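You operate a simulated robot arm through the tools that you are given. There is no shell and no other tool.

Carry out the task below with a simulated two-armed robot. There is one attempt and no reset: what you move stays moved.

## Task
Send about 20 litres from valve three to the hopper.
Fine: before any water runs, green clamp on the ribbed hose tight, inlet valve open, orange lever to hopper; valve three closed after; the meter is not reset; other valves stay; nothing spilt.
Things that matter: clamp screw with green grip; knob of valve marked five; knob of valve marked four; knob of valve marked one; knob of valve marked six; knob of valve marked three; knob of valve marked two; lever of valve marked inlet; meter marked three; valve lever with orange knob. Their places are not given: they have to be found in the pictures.

It is judged by the outcome, as a careful person would: the job done as asked, and still so three seconds after it is handed in. It fails if anything else is knocked over, pushed out of place, dropped, spilled or broken.

## Robot
Two 7-joint arms with two-finger parallel grippers on one trunk that stands fixed in place. Base frame: the origin is at the foot of the trunk, x ahead of it, y to its left, z up; the work surface is at about z = 64. Lengths are in cm, angles in rad, forces in N, time in s.
The left shoulder is at [7.1, 15.6, 108], the right one opposite. Each reaches about 123.1 cm from its shoulder. Payload 3.91 kg a hand.
The tool frame of a hand sits at the grasp point between the pads (the TCP): z along the fingers, y along the line on which they close. The tips reach 3 cm beyond it. The gripper opens to 11 cm. The fingers are 2 cm wide and 1 cm thick; the gripper's body (4.8 by 11.2 cm) begins 5.5 cm behind the TCP.
Orientation is told as [roll, pitch, yaw] about the base's x, y, z axes, in that order, counted from this pose: with the fingers straight down and closing along the base's y, the tool's x points along the base's -x, its y along +y and its z along -z.

## Interface
- The arms move only by the tool jog_arm. It takes "left_commands", "right_commands" or both (then of equal length, played together; a hand with none holds still); each is text: rows parted by semicolons, each of 7 numbers parted by spaces: the shift along the tool's x, y, z in cm, then the turn, a rotation vector about the tool's x, y, z in rad, then the opening, from 0 (shut) to 1 (fully open). In form: tx ty tz wx wy wz gripper; .... A call has 1 to 20 rows; each row shifts and turns the commanded pose from where the row before left it, along the tool's axes as they then stand. A row lasts 0.2 s, in which the tool goes at most 5 cm and 0.15 rad; a call with a longer step from one row to the next is refused whole, and so is a gripper value outside its range. A pose out of reach is approached as far as the arm can. The call stops where the force on the tool passes 40 N (or 10 N more than at its start, if that is more) or the arm is blocked; 0.2 s more then pass. Each finger travels about 10.8 cm/s and halts on what it meets, pressing with about 26 N; the grip force reading is that of the motor and also rises with nothing between the fingers. The clock runs only during rows and for 0.2 s after the last one: add rows that do not move to give the fingers time. The reply holds the time, the measured pose of the TCP, the force on the tool along the base axes, the opening and the grip force, in the units named above and with some noise, with the torque about the TCP (base axes, N m) and any sound that the robot's microphone picked up.
- Cameras (640 x 400 px; columns grow to the right, rows downward): "scene" is now at [13.84, -1.82, 131.56]; the picture's right is [-0.27, -0.96, 0.00], its down [-0.45, 0.13, -0.89] and it looks along [0.85, -0.24, -0.46] (base axes); focal length 214 px, centre (320, 200). "left" rides on the left gripper at [7.2, -1.7, -10.3] in its tool frame; the picture's right is [0.23, 0.97, 0.00], its down [-0.76, 0.18, -0.62] and it looks along [-0.61, 0.14, 0.78] (tool axes); focal length 222 px, centre (320, 200). "right" rides on the right gripper at [7.2, 1.7, -10.3] in its tool frame; the picture's right is [-0.23, 0.97, 0.00], its down [-0.76, -0.18, -0.62] and it looks along [-0.61, -0.14, 0.78] (tool axes); focal length 222 px, centre (320, 200).
- grab_frame(camera): a new picture of that camera. It takes no simulated time.
- lift_body(by): slides the trunk up (or, below 0, down) by that many cm; the arms and the scene camera ride with it, the base frame stays. It gives what a move gives, with no picture.
- turn_head(pan, tilt): turns the head with the scene camera to pan (to the left, within 1.501 rad either way) and tilt (down, from -0.506 to 1.204), counted from straight ahead of the robot. It gives what a move gives.
- pixel_to_xyz(camera, pixels): for up to 12 pixels [column, row] of the newest picture of that camera ("zoom" is the newest enlarged one), the place [x, y, z] in the base frame of the surface seen there, good to about 0.2 cm, but the place of the scene camera against the robot may be out by one fixed shift of up to 1.2 cm in any direction. It takes no simulated time.
- zoom(camera, box): a new picture of the part [left, top, right, bottom] of that camera's present view, enlarged. It takes no simulated time.
- finish_job(): hands the job in; it is judged then, once.

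Leave the grippers open and the arms clear of the work at the hand-in unless told otherwise.

The tools are called after "Call:" as a command line: name --argument value ..., lists and objects as JSON in quotes. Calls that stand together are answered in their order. jog_arm: Moves the arms, as the interface text tells. Its arguments: {"type":"object","properties":{"left_commands":{"type":"string"},"right_commands":{"type":"string"}},"required":[]} The other tools are called the same way: lift_body (by) moves the trunk up or down; turn_head (pan, tilt) turns the head that bears the scene camera; grab_frame (camera) takes a picture; pixel_to_xyz (camera, pixels) gives the place of the surface under pixels of a picture; zoom (camera, box) takes an enlarged picture of a part of a camera's view; finish_job () hands the job in.

At the start:

```text
time: 0.0
left_position: [69.33, 53.81, 119.73]
left_orientation: [0.001, 0.0, -0.002]
left_ft_force: [-0.1, 0.8, -0.6]
left_wrist_torque: [-0.03, -0.01, 0.02]
left_width: 11.0
left_grasp_force: 0.0
right_position: [70.08, -11.9, 118.19]
right_orientation: [-0.001, 0.0, 0.0]
right_ft_force: [-0.2, 0.1, -0.3]
right_wrist_torque: [-0.02, 0.02, -0.01]
right_width: 10.98
right_grasp_force: 0.0
trunk travel left (down, up): [-52.5, 41.5]
head pan, tilt (commanded): [-0.274, 0.482]
```

scene: 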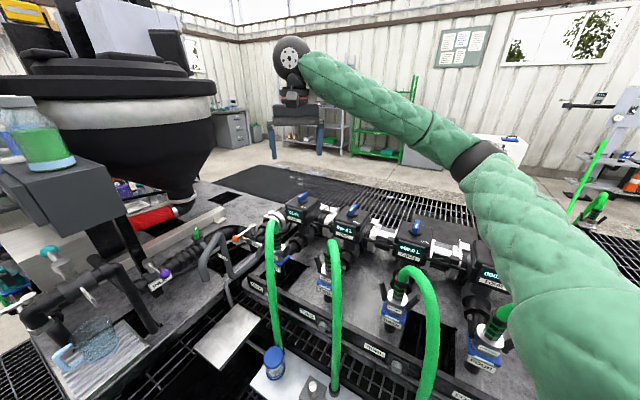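
right: 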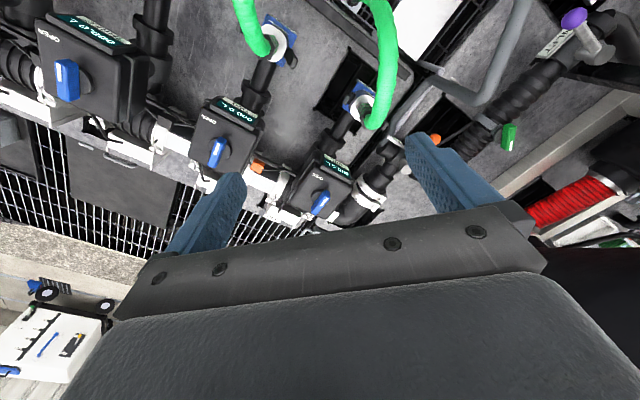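
left: 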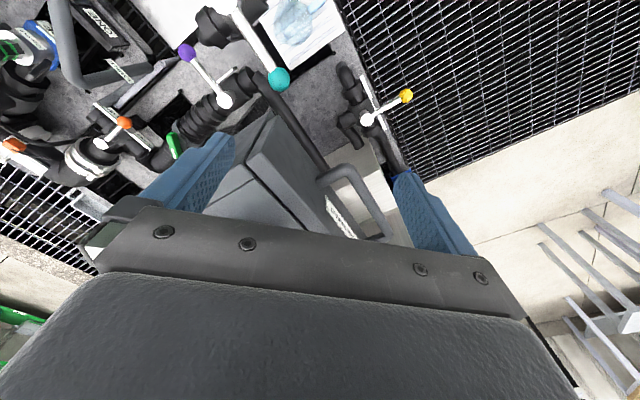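

The scene shows a manifold with four or more meters and valves on a bench, the hopper at the left, and the right arm blocking part of the view. I'll take enlarged views of the scene first.

Call:
zoom --camera "scene" --box '[120, 180, 340, 320]'

Call:
zoom --camera "scene" --box '[300, 180, 540, 400]'

Call:
zoom --camera "scene" --box '[0, 200, 220, 400]'

```text
2.86 times, centred on (230, 250) of scene
```

zoom: 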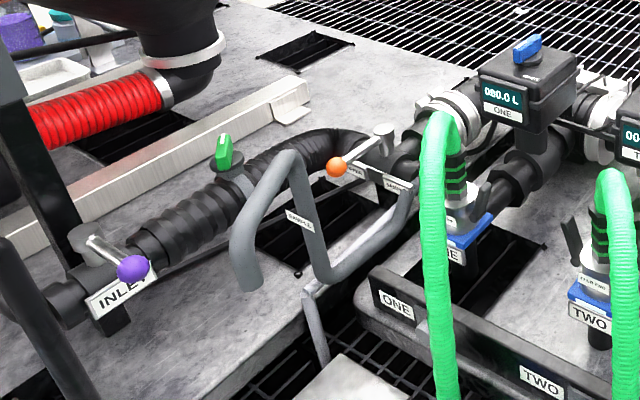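

```text
1.82 times, centred on (420, 290) of scene
```

zoom: 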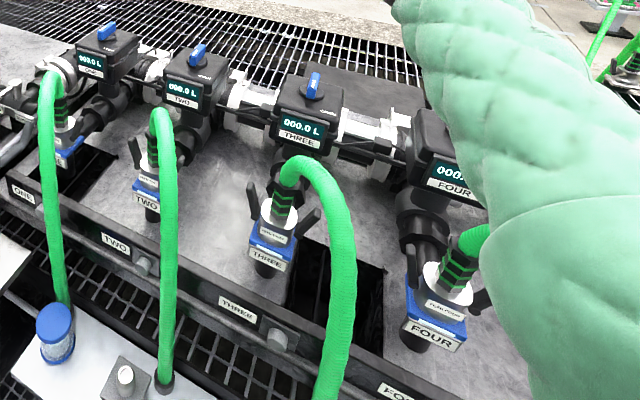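

```text
2.00 times, centred on (110, 300) of scene
```

zoom: 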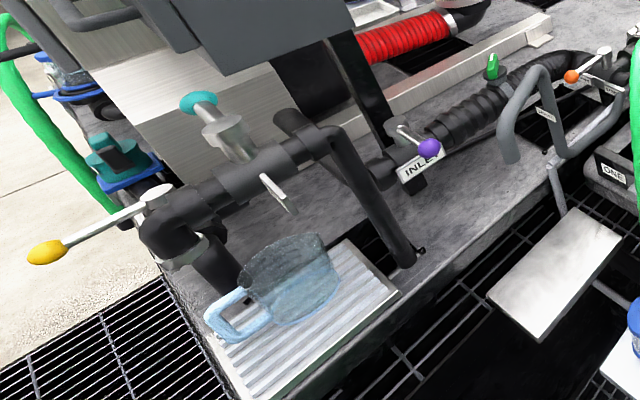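

Meters ONE to FOUR each have a blue handle on top. There are also labelled hose couplings and labelled round knobs on the front rail. I need a closer look at which of these are the valve knobs. I'll turn the head down for a straighter view.

Call:
turn_head --pan -0.25 --tilt 0.85

Call:
grab_frame --camera "scene"

Call:
zoom --camera "scene" --box '[240, 100, 400, 200]'

Call:
zoom --camera "scene" --box '[240, 180, 440, 305]'

```text
time: 0.8
left_position: [69.26, 53.84, 119.75]
left_orientation: [0.0, -0.002, 0.0]
left_ft_force: [0.9, 1.0, 0.1]
left_wrist_torque: [0.0, -0.01, 0.0]
left_width: 10.99
left_grasp_force: 0.2
right_position: [69.93, -11.98, 118.23]
right_orientation: [-0.001, 0.0, -0.001]
right_ft_force: [-0.5, -0.7, 0.9]
right_wrist_torque: [-0.01, -0.02, -0.02]
right_width: 11.0
right_grasp_force: 0.1
trunk travel left (down, up): [-52.5, 41.5]
head pan, tilt (commanded): [-0.25, 0.85]
```

```text
taken
```

scene: 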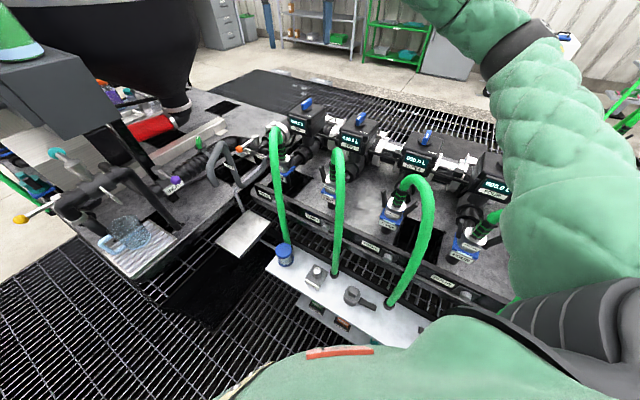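

```text
4.00 times, centred on (320, 150) of scene
```

zoom: 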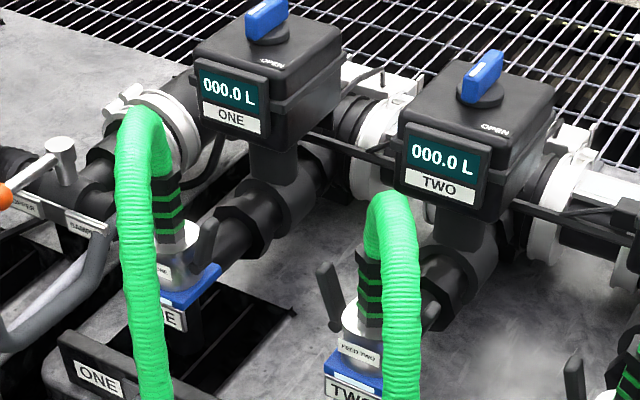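

```text
3.20 times, centred on (340, 242) of scene
```

zoom: 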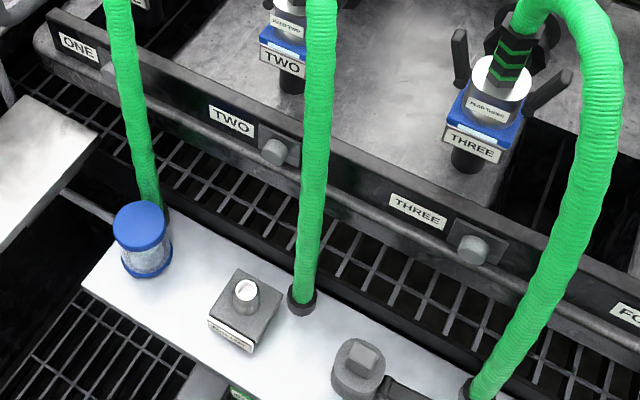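

The top of each meter box has a blue handle with the word "OPEN" near one edge, so those are probably the valve knobs. The right wrist camera looks down on them, so I'll zoom in there.

Call:
grab_frame --camera "right"

Call:
zoom --camera "right" --box '[160, 80, 400, 230]'

Call:
zoom --camera "right" --box '[0, 0, 240, 150]'

Call:
zoom --camera "right" --box '[360, 0, 640, 175]'

Call:
zoom --camera "left" --box '[0, 0, 320, 200]'

```text
taken
```

right: 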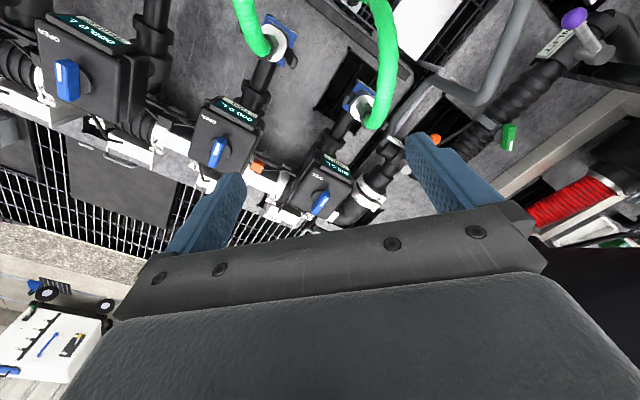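

```text
2.67 times, centred on (280, 155) of right
```

zoom: 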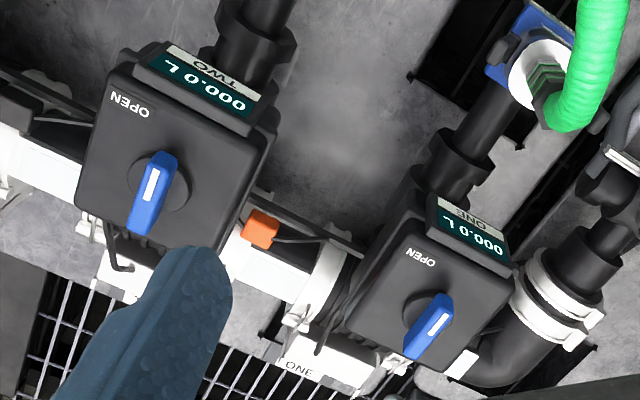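

```text
2.67 times, centred on (120, 75) of right
```

zoom: 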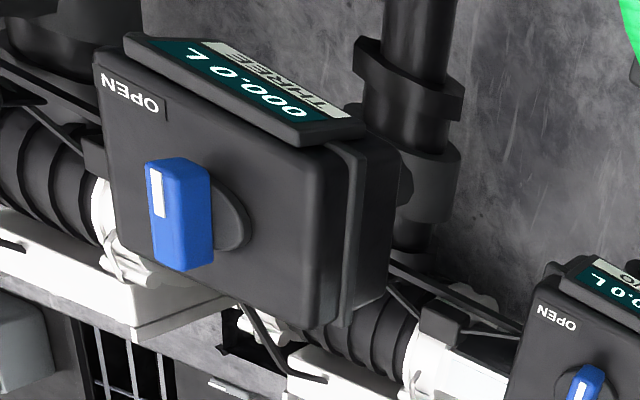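

```text
2.29 times, centred on (500, 88) of right
```

zoom: 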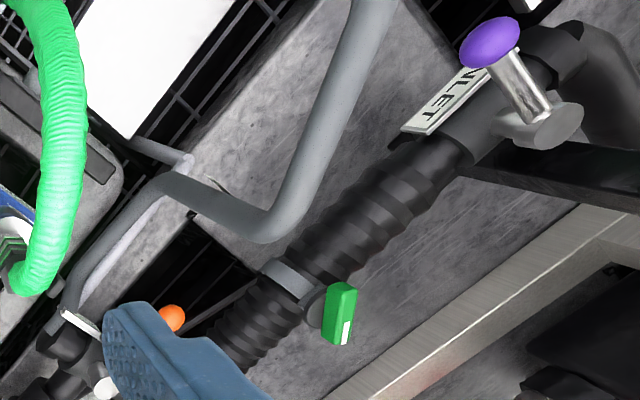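

```text
2.00 times, centred on (160, 100) of left
```

zoom: 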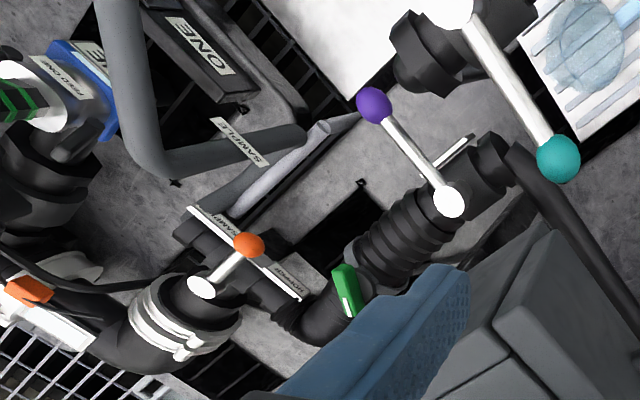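

The lever with the purple knob belongs to INLET and lies across the pipe. The orange lever is on a tee marked SAMPLE / HOPPER. The green-grip clamp is on the ribbed hose. I'll read the places of these from both wrist cameras.

Call:
pixel_to_xyz --camera "right" --pixels '[[67, 80], [217, 152], [320, 203], [575, 18], [597, 50], [508, 137], [434, 138], [50, 37], [68, 40], [130, 45], [350, 180]]'

Call:
grab_frame --camera "left"

Call:
pixel_to_xyz --camera "left" --pixels '[[187, 52], [225, 100], [124, 123], [100, 143], [173, 145], [205, 115], [278, 78], [110, 109], [140, 136]]'

```text
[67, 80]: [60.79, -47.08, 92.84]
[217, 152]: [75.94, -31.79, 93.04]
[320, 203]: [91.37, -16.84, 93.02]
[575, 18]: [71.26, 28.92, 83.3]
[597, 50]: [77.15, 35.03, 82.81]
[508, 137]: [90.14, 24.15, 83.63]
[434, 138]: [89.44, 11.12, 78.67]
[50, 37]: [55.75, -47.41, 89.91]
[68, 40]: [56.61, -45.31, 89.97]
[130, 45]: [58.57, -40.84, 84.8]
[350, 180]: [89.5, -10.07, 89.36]
```

```text
taken
```

left: 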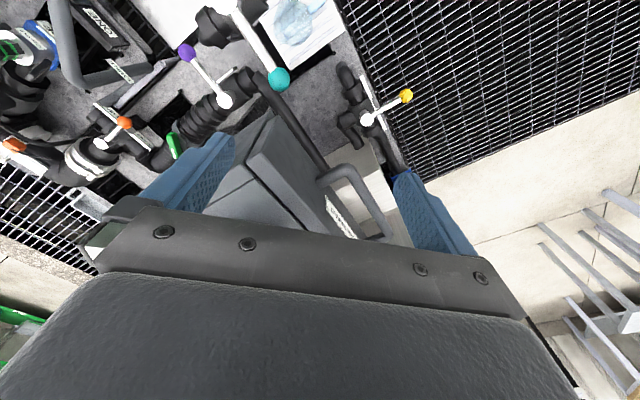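

```text
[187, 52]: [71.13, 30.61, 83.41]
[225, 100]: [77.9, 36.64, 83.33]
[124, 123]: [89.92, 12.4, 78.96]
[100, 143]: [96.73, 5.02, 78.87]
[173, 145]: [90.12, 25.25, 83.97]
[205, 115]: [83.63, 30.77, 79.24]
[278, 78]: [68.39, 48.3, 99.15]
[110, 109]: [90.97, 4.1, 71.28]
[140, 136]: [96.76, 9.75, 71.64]
```

The knobs of one, two and three lie on a diagonal: (91,-17), (76,-32), (61,-47), at z≈93. I'll pan the head right to find four, five and six.

Call:
turn_head --pan -1.1 --tilt 0.8

Call:
grab_frame --camera "scene"

```text
time: 2.0
left_position: [69.27, 53.84, 119.62]
left_orientation: [-0.001, 0.0, 0.0]
left_ft_force: [0.6, 0.1, -0.3]
left_wrist_torque: [-0.05, 0.03, -0.02]
left_width: 11.0
left_grasp_force: 0.0
right_position: [70.07, -11.8, 118.24]
right_orientation: [0.001, 0.0, 0.001]
right_ft_force: [0.1, -0.7, 0.0]
right_wrist_torque: [0.0, 0.0, -0.05]
right_width: 10.99
right_grasp_force: 0.1
trunk travel left (down, up): [-52.5, 41.5]
head pan, tilt (commanded): [-1.1, 0.799]
```

```text
taken
```

scene: 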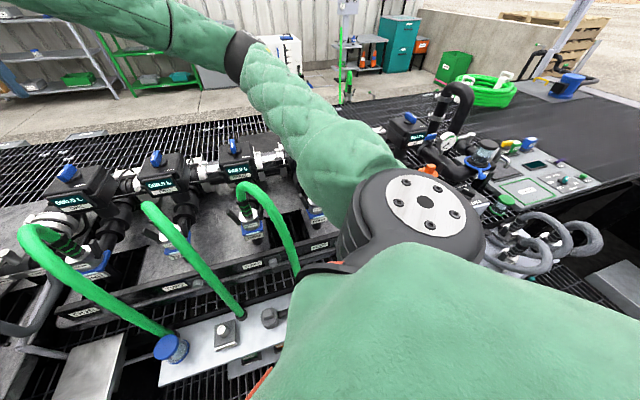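

Four, five and six, plus a control panel, are further to the right, and I'll stay clear of them. Next I'll pan left to check the obstacles around the clamp, inlet and hopper.

Call:
turn_head --pan 0.35 --tilt 0.7

Call:
grab_frame --camera "scene"

Call:
pixel_to_xyz --camera "left" --pixels '[[270, 130], [230, 190], [300, 170], [340, 190], [330, 220], [270, 200], [240, 85], [350, 70], [250, 30]]'

```text
time: 3.6
left_position: [69.28, 53.77, 119.7]
left_orientation: [0.0, 0.002, 0.0]
left_ft_force: [0.2, 0.0, 0.7]
left_wrist_torque: [0.0, 0.0, -0.01]
left_width: 10.99
left_grasp_force: 0.0
right_position: [69.93, -11.95, 118.25]
right_orientation: [0.001, 0.002, -0.002]
right_ft_force: [-0.5, -0.1, 0.1]
right_wrist_torque: [0.02, 0.0, 0.01]
right_width: 11.05
right_grasp_force: 0.1
trunk travel left (down, up): [-52.5, 41.5]
head pan, tilt (commanded): [0.351, 0.7]
```

```text
taken
```

scene: 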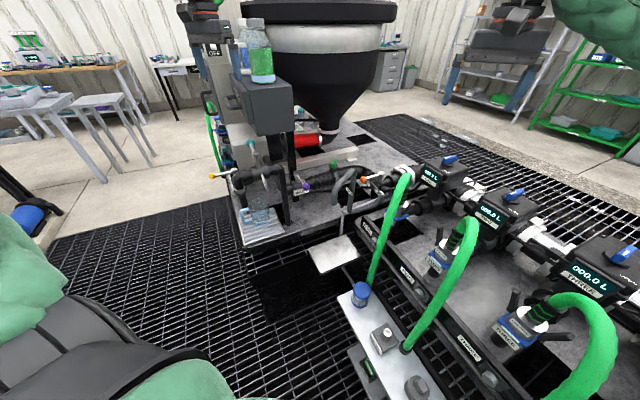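

```text
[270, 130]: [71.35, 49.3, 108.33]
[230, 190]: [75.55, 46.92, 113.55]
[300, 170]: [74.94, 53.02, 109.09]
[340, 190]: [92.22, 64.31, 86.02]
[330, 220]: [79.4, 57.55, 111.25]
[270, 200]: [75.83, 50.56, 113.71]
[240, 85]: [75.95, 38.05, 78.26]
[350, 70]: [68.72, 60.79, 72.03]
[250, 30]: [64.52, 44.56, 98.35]
```

I'll zoom on the area near (230,60), where the left gripper seems to be close to the box with the bottle.

Call:
zoom --camera "scene" --box '[170, 0, 410, 150]'

Call:
zoom --camera "scene" --box '[200, 130, 420, 268]'

Call:
pixel_to_xyz --camera "scene" --pixels '[[255, 30], [265, 75], [265, 110], [290, 110], [240, 110], [330, 60], [330, 115], [225, 60], [215, 90], [295, 165], [262, 90]]'

```text
2.67 times, centred on (290, 75) of scene
```

zoom: 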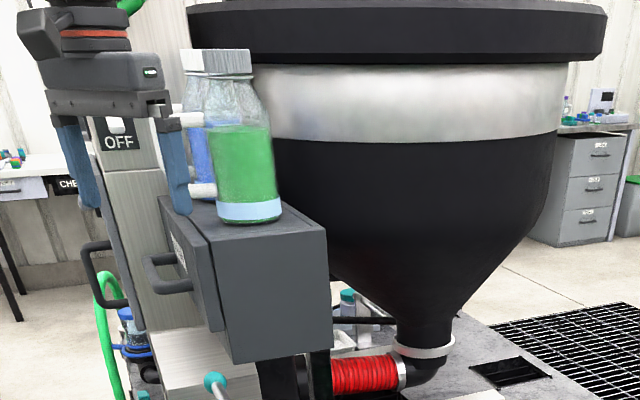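

```text
2.90 times, centred on (310, 199) of scene
```

zoom: 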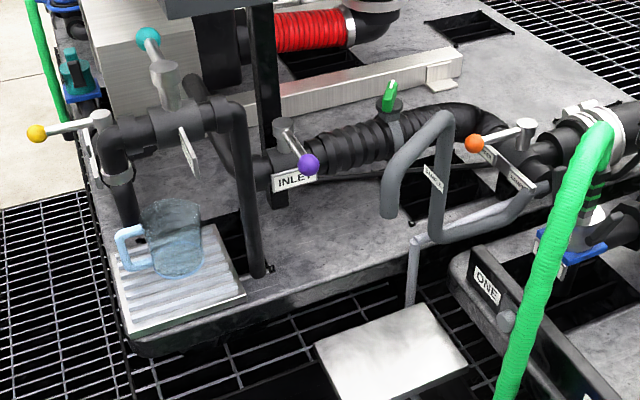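

```text
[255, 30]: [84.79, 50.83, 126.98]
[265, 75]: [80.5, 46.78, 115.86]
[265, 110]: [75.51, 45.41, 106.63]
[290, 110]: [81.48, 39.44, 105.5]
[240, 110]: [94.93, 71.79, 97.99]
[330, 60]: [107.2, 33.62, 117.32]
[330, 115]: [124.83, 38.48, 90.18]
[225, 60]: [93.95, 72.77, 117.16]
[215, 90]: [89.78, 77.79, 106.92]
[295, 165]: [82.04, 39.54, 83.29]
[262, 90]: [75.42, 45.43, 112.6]
```

The left fingers sit right in front of the grey box with the bottle (front face x≈75, y 39–52, z 97–113). I'll pull the left arm back toward the robot, move it right, then bring it down over the clamp area for a close look.

Call:
jog_arm --left_commands "5 0 0 0 0 0 1; 5 0 0 0 0 0 1; 5 0 0 0 0 0 1; 0 -4.8 0 0 0 0 1; 0 -4.8 0 0 0 0 1; 0 -4.8 0 0 0 0 1; 0 -4.8 0 0 0 0 1; 0 -4.8 0 0 0 0 1; 0 -4.8 0 0 0 0 1; 0 -4.8 0 0 0 0 1; -3.6 0 3.3 0 0 0 1; -3.6 0 3.3 0 0 0 1; -3.6 0 3.3 0 0 0 1; -3.6 0 3.3 0 0 0 1; -3.6 0 3.3 0 0 0 1; -3.6 0 3.3 0 0 0 1"

Call:
grab_frame --camera "left"

Call:
grab_frame --camera "scene"

```text
time: 7.0
left_position: [76.14, 19.94, 99.56]
left_orientation: [0.0, 0.002, 0.0]
left_ft_force: [0.6, -0.2, 0.3]
left_wrist_torque: [-0.03, 0.02, 0.01]
left_width: 11.01
left_grasp_force: 0.1
right_position: [70.23, -11.79, 118.12]
right_orientation: [0.001, 0.005, 0.001]
right_ft_force: [-0.4, 0.3, -0.2]
right_wrist_torque: [0.03, 0.02, 0.01]
right_width: 11.0
right_grasp_force: 0.1
trunk travel left (down, up): [-52.5, 41.5]
head pan, tilt (commanded): [0.351, 0.7]
```

```text
taken
```

left: 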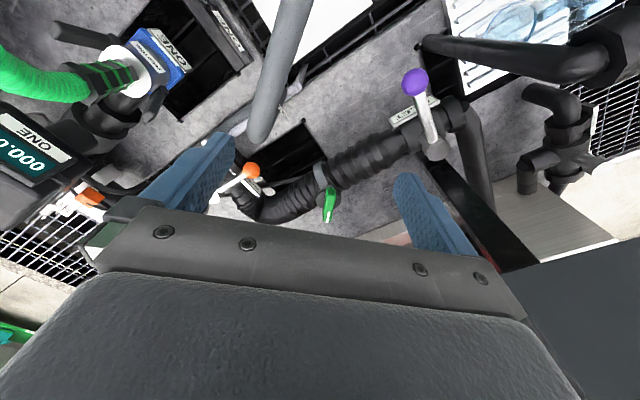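

```text
taken
```

scene: 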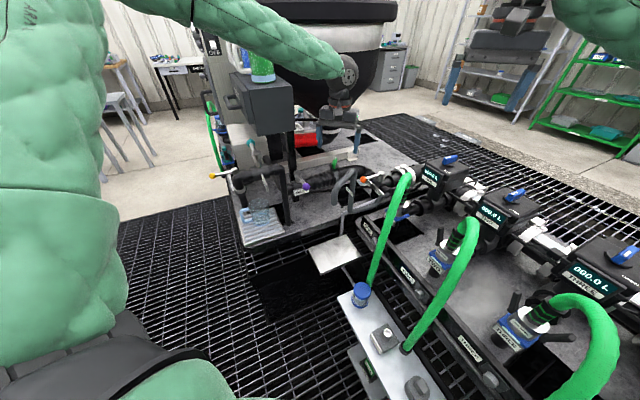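

The left wrist camera now has the clamp at (330,200), the purple lever at (425,110) and the orange lever at (245,180). I'll zoom and locate them.

Call:
zoom --camera "left" --box '[200, 130, 360, 230]'

Call:
zoom --camera "left" --box '[340, 60, 500, 160]'

Call:
pixel_to_xyz --camera "left" --pixels '[[415, 82], [437, 150], [425, 115], [250, 170], [217, 197], [330, 195], [327, 218], [322, 185], [325, 205], [270, 187], [239, 182]]'

```text
4.00 times, centred on (280, 180) of left
```

zoom: 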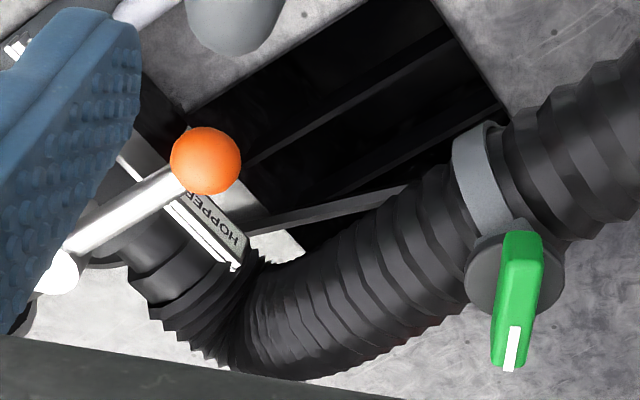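

```text
4.00 times, centred on (420, 110) of left
```

zoom: 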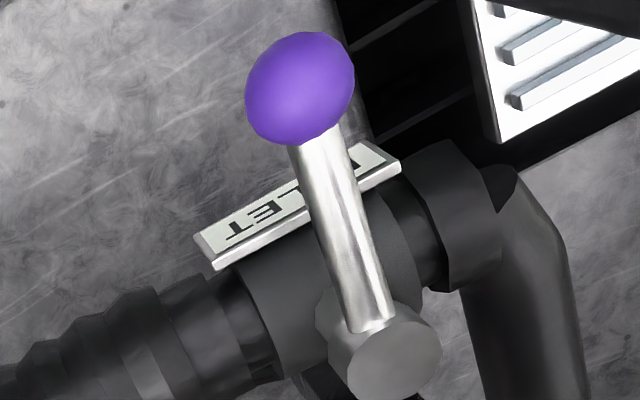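

```text
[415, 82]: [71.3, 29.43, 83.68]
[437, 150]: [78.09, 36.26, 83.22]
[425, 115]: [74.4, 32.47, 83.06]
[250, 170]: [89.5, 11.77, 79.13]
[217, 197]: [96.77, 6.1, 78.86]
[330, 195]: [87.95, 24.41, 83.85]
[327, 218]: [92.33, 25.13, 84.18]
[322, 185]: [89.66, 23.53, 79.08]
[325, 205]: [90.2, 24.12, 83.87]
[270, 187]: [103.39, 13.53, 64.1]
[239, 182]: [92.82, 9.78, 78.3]
```

The green grip is a bar about 5 cm long, from about (88,24.3) to (92.3,25.1), with top z≈84. I'll read more points on its hub and edges with a tighter zoom.

Call:
zoom --camera "left" --box '[300, 170, 364, 230]'

Call:
pixel_to_xyz --camera "left" --pixels '[[339, 202], [319, 203], [329, 189], [333, 189], [326, 189], [323, 221], [329, 221], [324, 208], [334, 196], [338, 195], [327, 223]]'

```text
6.67 times, centred on (332, 200) of left
```

zoom: 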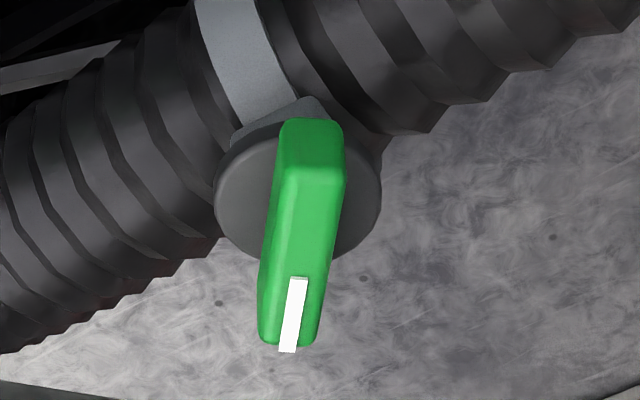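

```text
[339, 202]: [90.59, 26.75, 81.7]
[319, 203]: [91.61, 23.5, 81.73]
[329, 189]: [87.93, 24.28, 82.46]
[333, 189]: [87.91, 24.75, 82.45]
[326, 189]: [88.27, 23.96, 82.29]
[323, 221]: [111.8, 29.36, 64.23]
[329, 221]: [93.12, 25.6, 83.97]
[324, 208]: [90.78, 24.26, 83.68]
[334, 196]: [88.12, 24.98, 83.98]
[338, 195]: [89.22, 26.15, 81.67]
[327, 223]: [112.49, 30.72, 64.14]
```

The grip's centre is near (90.4, 24.9), its bar turned about 0.165 rad from base x. It rises only about 2.2 cm above its hub disc (z≈81.7). I'll check the gooseneck and nearby pieces for clearance before going down.

Call:
pixel_to_xyz --camera "left" --pixels '[[290, 10], [280, 60], [262, 125], [600, 70], [470, 200], [560, 300], [100, 80], [50, 150], [30, 70], [480, 140], [450, 50]]'

Call:
pixel_to_xyz --camera "scene" --pixels '[[349, 172], [335, 195], [352, 205], [297, 178], [292, 150], [335, 110], [268, 160], [277, 185], [393, 168], [405, 172]]'

```text
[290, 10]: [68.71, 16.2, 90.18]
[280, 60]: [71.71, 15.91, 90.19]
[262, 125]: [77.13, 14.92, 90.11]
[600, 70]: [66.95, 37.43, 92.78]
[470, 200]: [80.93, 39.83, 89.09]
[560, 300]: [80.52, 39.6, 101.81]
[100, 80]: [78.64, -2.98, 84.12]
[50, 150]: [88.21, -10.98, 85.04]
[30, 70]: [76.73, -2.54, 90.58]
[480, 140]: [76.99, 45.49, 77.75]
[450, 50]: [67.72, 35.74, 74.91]
```

```text
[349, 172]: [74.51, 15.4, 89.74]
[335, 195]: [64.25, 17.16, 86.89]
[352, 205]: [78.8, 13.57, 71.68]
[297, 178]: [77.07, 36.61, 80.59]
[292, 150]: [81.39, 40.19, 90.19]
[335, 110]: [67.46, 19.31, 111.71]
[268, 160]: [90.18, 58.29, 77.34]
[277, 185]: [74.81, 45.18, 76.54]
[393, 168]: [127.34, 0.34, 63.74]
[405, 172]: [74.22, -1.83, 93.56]
```

The gooseneck tops at z≈90 near (65–79, 14–17), and the box post is at (81,40). Both are clear of the clamp. I'll move the left hand above the grip at z≈92, yawed 0.165 to match the bar.

Call:
jog_arm --left_commands "-3.565 1.24 1.89 0 0 0 0.6; -3.565 1.24 1.89 0 0 0 0.6; -3.565 1.24 1.89 0 0 0 0.6; -3.565 1.24 1.89 0 0 0 0.6; 0 0 0 0 0 -0.0825 0.6; 0 0 0 0 0 -0.0825 0.6; 0 0 0 0 0 0 0.6"

Call:
grab_frame --camera "left"

```text
time: 8.6
left_position: [89.88, 25.39, 92.1]
left_orientation: [-0.001, -0.001, 0.165]
left_ft_force: [-0.4, -1.3, -0.2]
left_wrist_torque: [0.0, 0.03, 0.0]
left_width: 6.59
left_grasp_force: 0.1
right_position: [69.89, -12.05, 118.35]
right_orientation: [0.001, 0.0, 0.0]
right_ft_force: [-0.6, 0.8, 0.2]
right_wrist_torque: [0.03, 0.0, -0.01]
right_width: 10.98
right_grasp_force: 0.1
trunk travel left (down, up): [-52.5, 41.5]
head pan, tilt (commanded): [0.351, 0.7]
```

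```text
taken
```

left: 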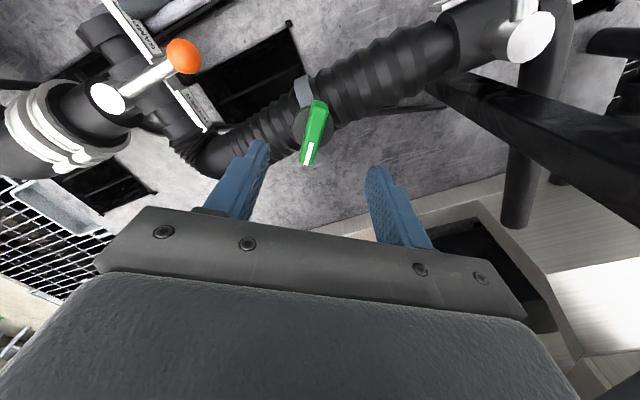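

The bar is seen at (318,102)–(306,165). I'll read its points again from this closer view, plus the orange valve labels.

Call:
zoom --camera "left" --box '[280, 85, 350, 175]'

Call:
pixel_to_xyz --camera "left" --pixels '[[319, 116], [314, 135], [306, 161], [300, 118], [332, 118], [318, 104], [297, 130], [330, 135]]'

Call:
zoom --camera "left" --box '[60, 0, 260, 125]'

```text
4.44 times, centred on (315, 130) of left
```

zoom: 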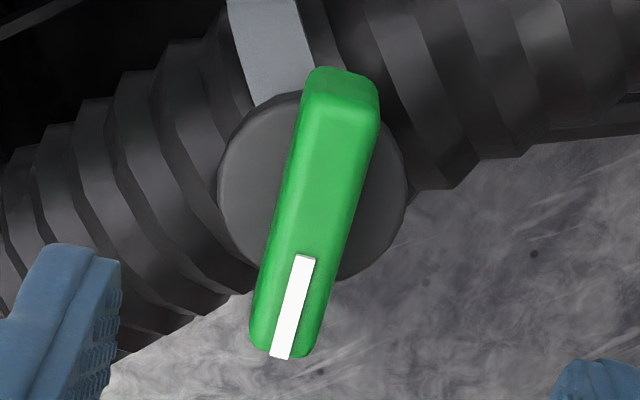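

```text
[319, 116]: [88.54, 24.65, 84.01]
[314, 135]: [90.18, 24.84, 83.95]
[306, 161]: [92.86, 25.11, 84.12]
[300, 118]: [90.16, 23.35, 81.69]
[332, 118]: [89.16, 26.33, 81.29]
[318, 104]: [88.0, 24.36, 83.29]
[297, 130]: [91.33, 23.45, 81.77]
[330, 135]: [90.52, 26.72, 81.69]
```

```text
3.20 times, centred on (160, 62) of left
```

zoom: 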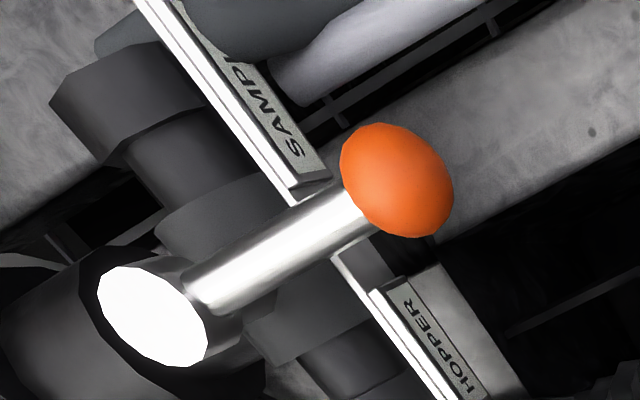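

The hub centre works out at about (90.5, 24.9). I'll shift slightly onto it and descend to about z=88, with the fingers opened to about 5 cm, then look again.

Call:
jog_arm --left_commands "-0.39 -0.42 2 0 0 0 0.5; 0 0 2.2 0 0 0 0.45; 0 0 0 0 0 0 0.45"

Call:
grab_frame --camera "left"

Call:
zoom --camera "scene" --box '[270, 80, 430, 200]'

```text
time: 9.4
left_position: [89.88, 25.2, 88.15]
left_orientation: [0.0, 0.0, 0.166]
left_ft_force: [0.0, -0.4, -0.7]
left_wrist_torque: [0.0, 0.03, -0.03]
left_width: 4.94
left_grasp_force: 0.1
left hand out of reach, approached as far as the arm can: row 2
right_position: [70.03, -11.9, 118.2]
right_orientation: [0.001, 0.002, 0.0]
right_ft_force: [-0.1, -0.1, 0.8]
right_wrist_torque: [0.0, -0.01, -0.03]
right_width: 11.0
right_grasp_force: 0.0
trunk travel left (down, up): [-52.5, 41.5]
head pan, tilt (commanded): [0.351, 0.7]
```

```text
taken
```

left: 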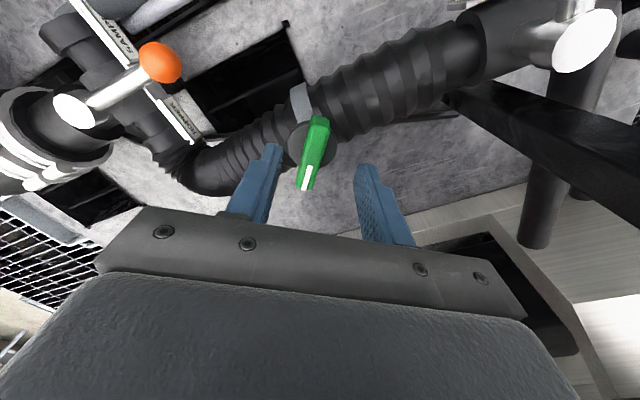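

```text
3.33 times, centred on (350, 140) of scene
```

zoom: 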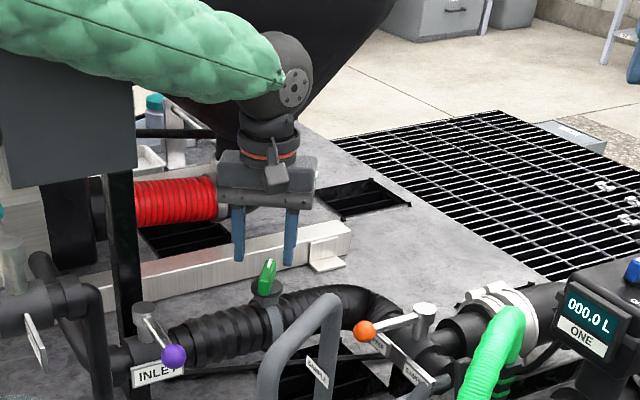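

The left arm reports it's at its reach limit here, short by about 0.6 cm in x. The wrist sits well above the shoulder, so raising the trunk should help. I'll measure the wrist height in the scene picture to decide.

Call:
grab_frame --camera "scene"

Call:
pixel_to_xyz --camera "scene" --pixels '[[339, 106], [335, 100], [320, 90], [300, 92], [285, 90], [350, 130], [341, 155]]'

Call:
pixel_to_xyz --camera "left" --pixels '[[320, 130], [312, 155], [303, 185], [300, 130], [331, 130], [275, 150], [360, 170]]'

```text
taken
```

scene: 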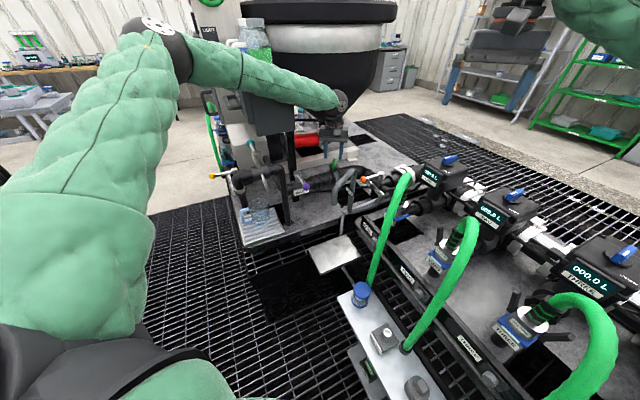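

```text
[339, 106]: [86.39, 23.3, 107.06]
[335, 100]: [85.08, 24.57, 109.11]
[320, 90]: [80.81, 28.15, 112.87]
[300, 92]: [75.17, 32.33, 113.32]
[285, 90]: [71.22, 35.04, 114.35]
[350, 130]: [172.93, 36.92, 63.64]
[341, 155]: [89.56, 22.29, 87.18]
```

```text
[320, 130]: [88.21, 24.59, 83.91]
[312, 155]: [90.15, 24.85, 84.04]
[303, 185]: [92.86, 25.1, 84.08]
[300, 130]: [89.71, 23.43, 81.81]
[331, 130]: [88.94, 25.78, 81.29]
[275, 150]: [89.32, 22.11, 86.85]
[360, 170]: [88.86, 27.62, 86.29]
```

The arm is visibly bent at the elbow, so the limit isn't full extension. The finger midpoint is near (90.1, 24.9), and the bar centre is (90.6, 24.9). I'll test raising the trunk 8 cm, which lifts the hands too, and come down again to see whether the limit goes away.

Call:
lift_body --by 8

Call:
jog_arm --left_commands "0 0 4 0 0 0 0.45; -0.4 0 4 0 0 0 0.45; 0 0 0 0 0 0 0.45"

Call:
grab_frame --camera "left"

```text
time: 10.6
left_position: [89.84, 25.36, 96.21]
left_orientation: [0.0, 0.001, 0.164]
left_ft_force: [0.1, -0.2, -0.3]
left_wrist_torque: [-0.01, 0.02, 0.02]
left_width: 4.95
left_grasp_force: 0.1
right_position: [70.0, -11.93, 126.17]
right_orientation: [0.0, 0.002, 0.001]
right_ft_force: [0.0, -0.1, -0.5]
right_wrist_torque: [-0.01, 0.01, 0.03]
right_width: 11.01
right_grasp_force: 0.1
trunk travel left (down, up): [-60.5, 33.5]
head pan, tilt (commanded): [0.351, 0.7]
```

```text
time: 11.4
left_position: [87.58, 26.83, 89.89]
left_orientation: [-0.002, -0.001, 0.166]
left_ft_force: [-0.2, 0.3, 0.2]
left_wrist_torque: [0.01, 0.0, 0.02]
left_width: 4.92
left_grasp_force: 0.2
left hand out of reach, approached as far as the arm can: row 1, 2
right_position: [70.06, -12.03, 126.21]
right_orientation: [0.0, 0.001, 0.001]
right_ft_force: [0.3, -0.7, 0.8]
right_wrist_torque: [0.0, 0.01, -0.02]
right_width: 11.02
right_grasp_force: 0.1
trunk travel left (down, up): [-60.5, 33.5]
head pan, tilt (commanded): [0.351, 0.7]
```

```text
taken
```

left: 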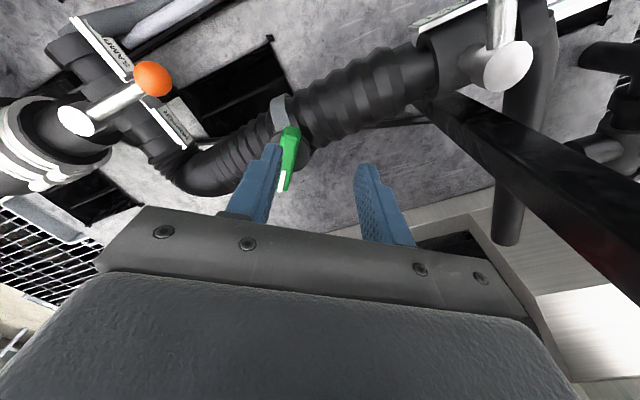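

Raising the trunk made it worse (further from target), so I'll lower it instead. I'll first raise both hands 12 cm so they stay clear, then lower the trunk 20 in total, keeping the hands high.

Call:
jog_arm --left_commands "0 0 -4 0 0 0 0.45; 0 0 -4 0 0 0 0.45; 0 0 -4 0 0 0 0.45; 0 0 -4 0 0 0 0.45; 0 0 0 0 0 0 0.45" --right_commands "0 0 -4 0 0 0 1; 0 0 -4 0 0 0 1; 0 0 -4 0 0 0 1; 0 0 -4 0 0 0 1; 0 0 0 0 0 0 1"

```text
time: 12.6
left_position: [87.95, 26.75, 105.6]
left_orientation: [0.001, 0.003, 0.165]
left_ft_force: [0.3, 0.1, 0.1]
left_wrist_torque: [-0.02, -0.01, -0.03]
left_width: 4.95
left_grasp_force: 0.1
right_position: [69.96, -11.96, 142.15]
right_orientation: [0.002, 0.003, 0.0]
right_ft_force: [0.5, -0.7, 0.0]
right_wrist_torque: [-0.01, 0.06, -0.02]
right_width: 11.02
right_grasp_force: 0.0
trunk travel left (down, up): [-60.5, 33.5]
head pan, tilt (commanded): [0.351, 0.7]
```

Both hands rose. Now I'll lower the trunk 13 cm (left hand to z≈92.6, right to about 129), then test the reach again.

Call:
lift_body --by -13

Call:
jog_arm --left_commands "-2.3 -2.2 -1 0 0 0 0.45; 0 0 0 0 0 0 0.45; 0 0 0 0 0 0 0.45"

```text
time: 14.1
left_position: [87.66, 26.88, 92.86]
left_orientation: [0.001, 0.0, 0.165]
left_ft_force: [-0.9, -0.3, 0.8]
left_wrist_torque: [-0.01, -0.01, -0.02]
left_width: 4.97
left_grasp_force: 0.1
right_position: [69.59, -11.82, 129.27]
right_orientation: [-0.002, 0.001, 0.0]
right_ft_force: [0.0, -0.1, 0.1]
right_wrist_torque: [0.01, 0.01, -0.03]
right_width: 11.01
right_grasp_force: 0.0
trunk travel left (down, up): [-47.5, 46.5]
head pan, tilt (commanded): [0.351, 0.7]
```

```text
time: 14.9
left_position: [90.12, 25.11, 93.94]
left_orientation: [0.0, 0.0, 0.166]
left_ft_force: [1.2, 0.5, 0.0]
left_wrist_torque: [-0.02, 0.0, -0.04]
left_width: 4.95
left_grasp_force: 0.1
right_position: [69.92, -11.92, 129.08]
right_orientation: [0.001, 0.0, 0.0]
right_ft_force: [0.5, -0.4, -0.4]
right_wrist_torque: [-0.02, 0.03, 0.0]
right_width: 10.99
right_grasp_force: 0.0
trunk travel left (down, up): [-47.5, 46.5]
head pan, tilt (commanded): [0.351, 0.7]
```

That works with no reach warning. I'll lower the trunk a further 10 cm for margin, raising the left hand 9 cm first. The right hand will end at z≈119, as at the start.

Call:
jog_arm --left_commands "0 0 -4.5 0 0 0 0.45; 0 0 -4.5 0 0 0 0.45; 0 0 0 0 0 0 0.45"

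Call:
lift_body --by -10

Call:
grab_frame --camera "left"

Call:
grab_frame --camera "scene"

```text
time: 15.7
left_position: [90.3, 25.1, 102.83]
left_orientation: [0.0, 0.002, 0.165]
left_ft_force: [-0.1, -0.8, 0.4]
left_wrist_torque: [0.01, -0.02, 0.02]
left_width: 4.96
left_grasp_force: 0.0
right_position: [69.72, -11.83, 129.14]
right_orientation: [0.0, 0.0, -0.001]
right_ft_force: [-0.4, -0.4, -0.3]
right_wrist_torque: [-0.01, 0.0, 0.0]
right_width: 11.02
right_grasp_force: 0.1
trunk travel left (down, up): [-47.5, 46.5]
head pan, tilt (commanded): [0.351, 0.7]
```

```text
time: 17.1
left_position: [90.26, 25.12, 92.87]
left_orientation: [0.001, -0.001, 0.168]
left_ft_force: [0.3, 0.0, 0.2]
left_wrist_torque: [-0.02, -0.03, -0.01]
left_width: 4.94
left_grasp_force: 0.1
right_position: [69.61, -11.83, 119.32]
right_orientation: [-0.001, 0.0, 0.001]
right_ft_force: [-0.2, -0.4, 0.4]
right_wrist_torque: [0.03, 0.02, 0.02]
right_width: 11.01
right_grasp_force: 0.0
trunk travel left (down, up): [-37.5, 56.5]
head pan, tilt (commanded): [0.351, 0.7]
```

```text
taken
```

left: 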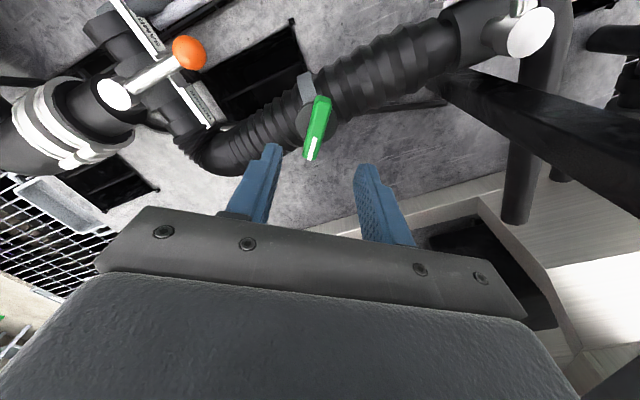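

```text
taken
```

scene: 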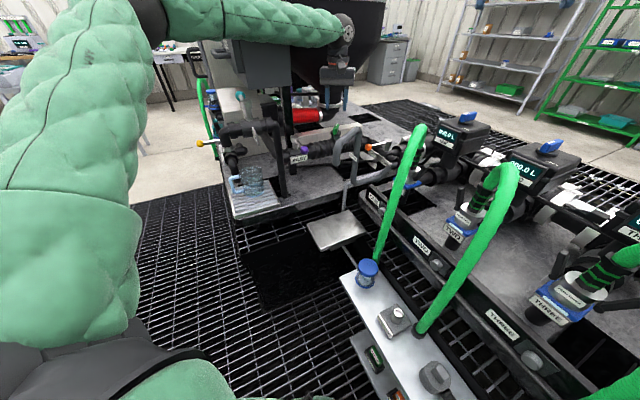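

The left forearm passes close to the grey box with the bottle, so I'll check that clearance before descending.

Call:
zoom --camera "scene" --box '[150, 0, 390, 150]'

Call:
pixel_to_xyz --camera "scene" --pixels '[[200, 15], [200, 35], [230, 20], [230, 42], [260, 25], [260, 47], [290, 25], [260, 75], [280, 70], [320, 30], [245, 75]]'

```text
2.67 times, centred on (270, 75) of scene
```

zoom: 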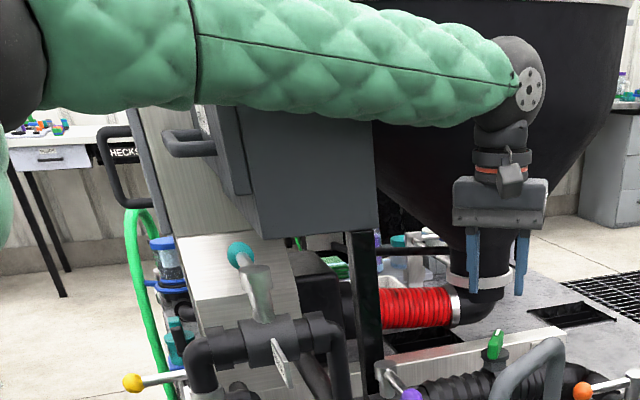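

```text
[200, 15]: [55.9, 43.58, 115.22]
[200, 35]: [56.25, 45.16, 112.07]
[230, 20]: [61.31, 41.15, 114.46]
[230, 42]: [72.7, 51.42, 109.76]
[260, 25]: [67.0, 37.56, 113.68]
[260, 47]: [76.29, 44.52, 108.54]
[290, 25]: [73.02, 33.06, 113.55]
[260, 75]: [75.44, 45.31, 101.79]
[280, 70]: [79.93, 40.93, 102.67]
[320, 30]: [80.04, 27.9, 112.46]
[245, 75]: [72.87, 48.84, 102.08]
```

The forearm runs just in front of and above the box edge. I'll tilt the head up and use the right wrist camera to judge the gap to the box and bottle.

Call:
turn_head --pan 0.5 --tilt 0.3

Call:
grab_frame --camera "scene"

Call:
grab_frame --camera "right"

```text
time: 17.9
left_position: [90.24, 24.99, 92.79]
left_orientation: [0.0, -0.001, 0.165]
left_ft_force: [0.3, 0.3, -0.1]
left_wrist_torque: [-0.01, -0.01, 0.0]
left_width: 4.95
left_grasp_force: 0.1
right_position: [69.83, -11.85, 119.28]
right_orientation: [0.0, -0.002, -0.001]
right_ft_force: [-1.4, -0.5, 0.0]
right_wrist_torque: [-0.02, 0.01, 0.01]
right_width: 10.99
right_grasp_force: 0.1
trunk travel left (down, up): [-37.5, 56.5]
head pan, tilt (commanded): [0.499, 0.3]
```

```text
taken
```

scene: 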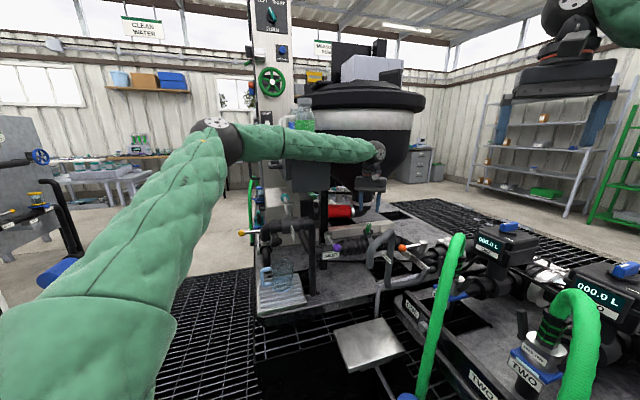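

```text
taken
```

right: 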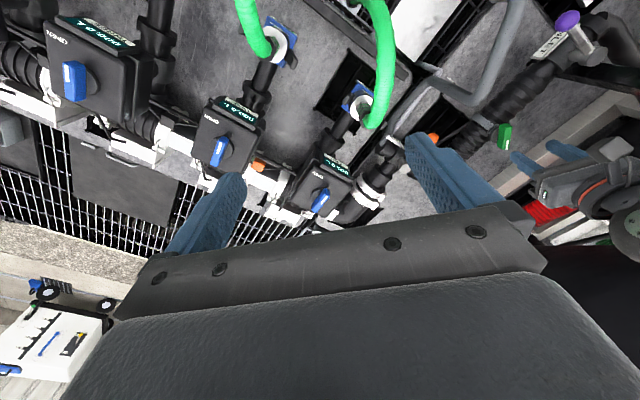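

The bottle shows behind the forearm at (303,112). I'll zoom in there.

Call:
zoom --camera "scene" --box '[220, 80, 400, 200]'

Call:
pixel_to_xyz --camera "scene" --pixels '[[303, 112], [303, 122], [303, 133], [303, 150], [303, 158], [303, 168], [250, 135], [250, 155], [325, 135], [350, 150], [335, 170], [285, 170]]'

```text
3.33 times, centred on (310, 140) of scene
```

zoom: 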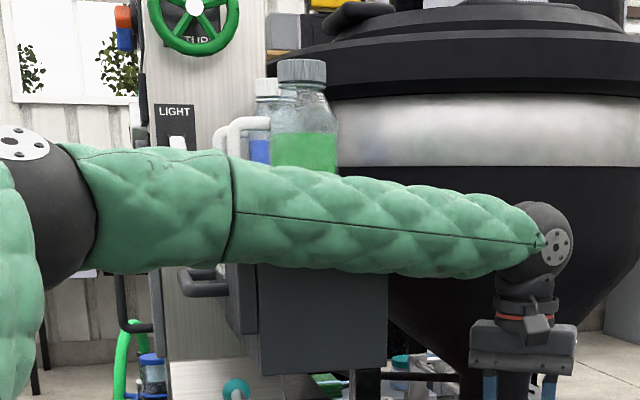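

```text
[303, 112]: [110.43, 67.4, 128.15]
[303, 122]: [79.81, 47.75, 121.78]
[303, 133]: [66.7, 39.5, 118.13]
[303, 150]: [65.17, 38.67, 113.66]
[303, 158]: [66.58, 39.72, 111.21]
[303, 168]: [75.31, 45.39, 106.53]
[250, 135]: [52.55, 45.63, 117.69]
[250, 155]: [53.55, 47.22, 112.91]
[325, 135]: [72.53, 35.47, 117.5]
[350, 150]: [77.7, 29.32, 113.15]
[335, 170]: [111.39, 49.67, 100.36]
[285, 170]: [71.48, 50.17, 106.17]
```

The forearm is about 8 cm thick and stays 2–3 cm in front of the box face, so descending is clear. I'll shift the hand to (90.5, 24.9) and go down to z≈87.5.

Call:
jog_arm --left_commands "-0.23 -0.14 2.6 0 0 0 0.4; 0 0 2.6 0 0 0 0.35; 0 0 0 0 0 0 0.35; 0 0 0 0 0 0 0.35"

Call:
grab_frame --camera "left"

Call:
zoom --camera "left" --box '[240, 90, 400, 230]'

```text
time: 18.9
left_position: [90.73, 25.13, 87.61]
left_orientation: [0.0, 0.001, 0.167]
left_ft_force: [-0.5, -0.6, -0.4]
left_wrist_torque: [0.02, 0.01, -0.02]
left_width: 3.85
left_grasp_force: 0.0
right_position: [69.74, -11.78, 119.25]
right_orientation: [0.0, 0.0, 0.001]
right_ft_force: [-1.4, -0.2, 0.0]
right_wrist_torque: [-0.03, 0.01, -0.06]
right_width: 10.98
right_grasp_force: 0.1
trunk travel left (down, up): [-37.5, 56.5]
head pan, tilt (commanded): [0.499, 0.3]
```

```text
taken
```

left: 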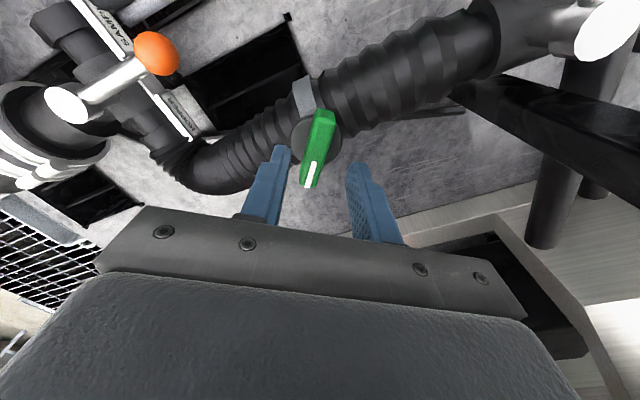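

```text
2.86 times, centred on (320, 160) of left
```

zoom: 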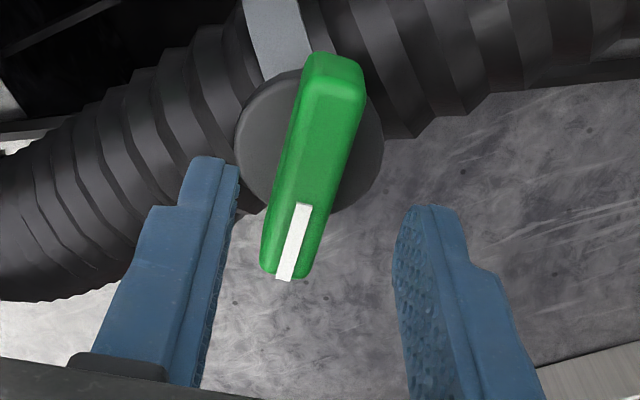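

The hand's axis passes about 0.3 cm off the hub centre. I'll correct it (tool x +0.22, y −0.26), descend 2.4 cm to z≈85.2 and close gently on the bar.

Call:
jog_arm --left_commands "0.22 -0.26 1.2 0 0 0 0.35; 0 0 1.2 0 0 0 0.35; 0 0 0 0 0 0 0.35; 0 0 0 0 0 0 0.2; 0 0 0 0 0 0 0; 0 0 0 0 0 0 0; 0 0 0 0 0 0 0"

Call:
grab_frame --camera "left"

Call:
zoom --camera "left" --box '[240, 90, 400, 230]'

```text
time: 20.5
left_position: [90.41, 24.79, 85.25]
left_orientation: [0.001, 0.0, 0.166]
left_ft_force: [-3.7, 5.7, -1.0]
left_wrist_torque: [0.22, 0.02, -0.01]
left_width: 1.5
left_grasp_force: 44.8
right_position: [69.7, -11.84, 119.36]
right_orientation: [0.001, 0.0, 0.001]
right_ft_force: [0.1, -0.7, 0.9]
right_wrist_torque: [0.01, 0.02, 0.01]
right_width: 11.01
right_grasp_force: 0.1
trunk travel left (down, up): [-37.5, 56.5]
head pan, tilt (commanded): [0.499, 0.3]
```

```text
taken
```

left: 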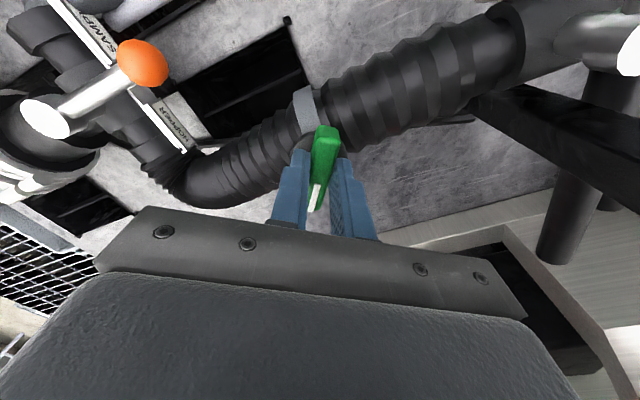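

```text
2.86 times, centred on (320, 160) of left
```

zoom: 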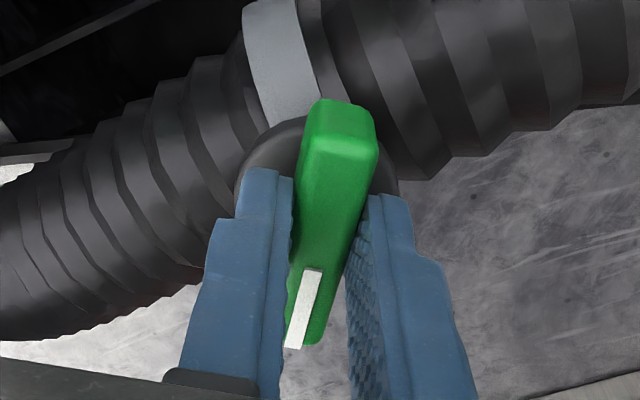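

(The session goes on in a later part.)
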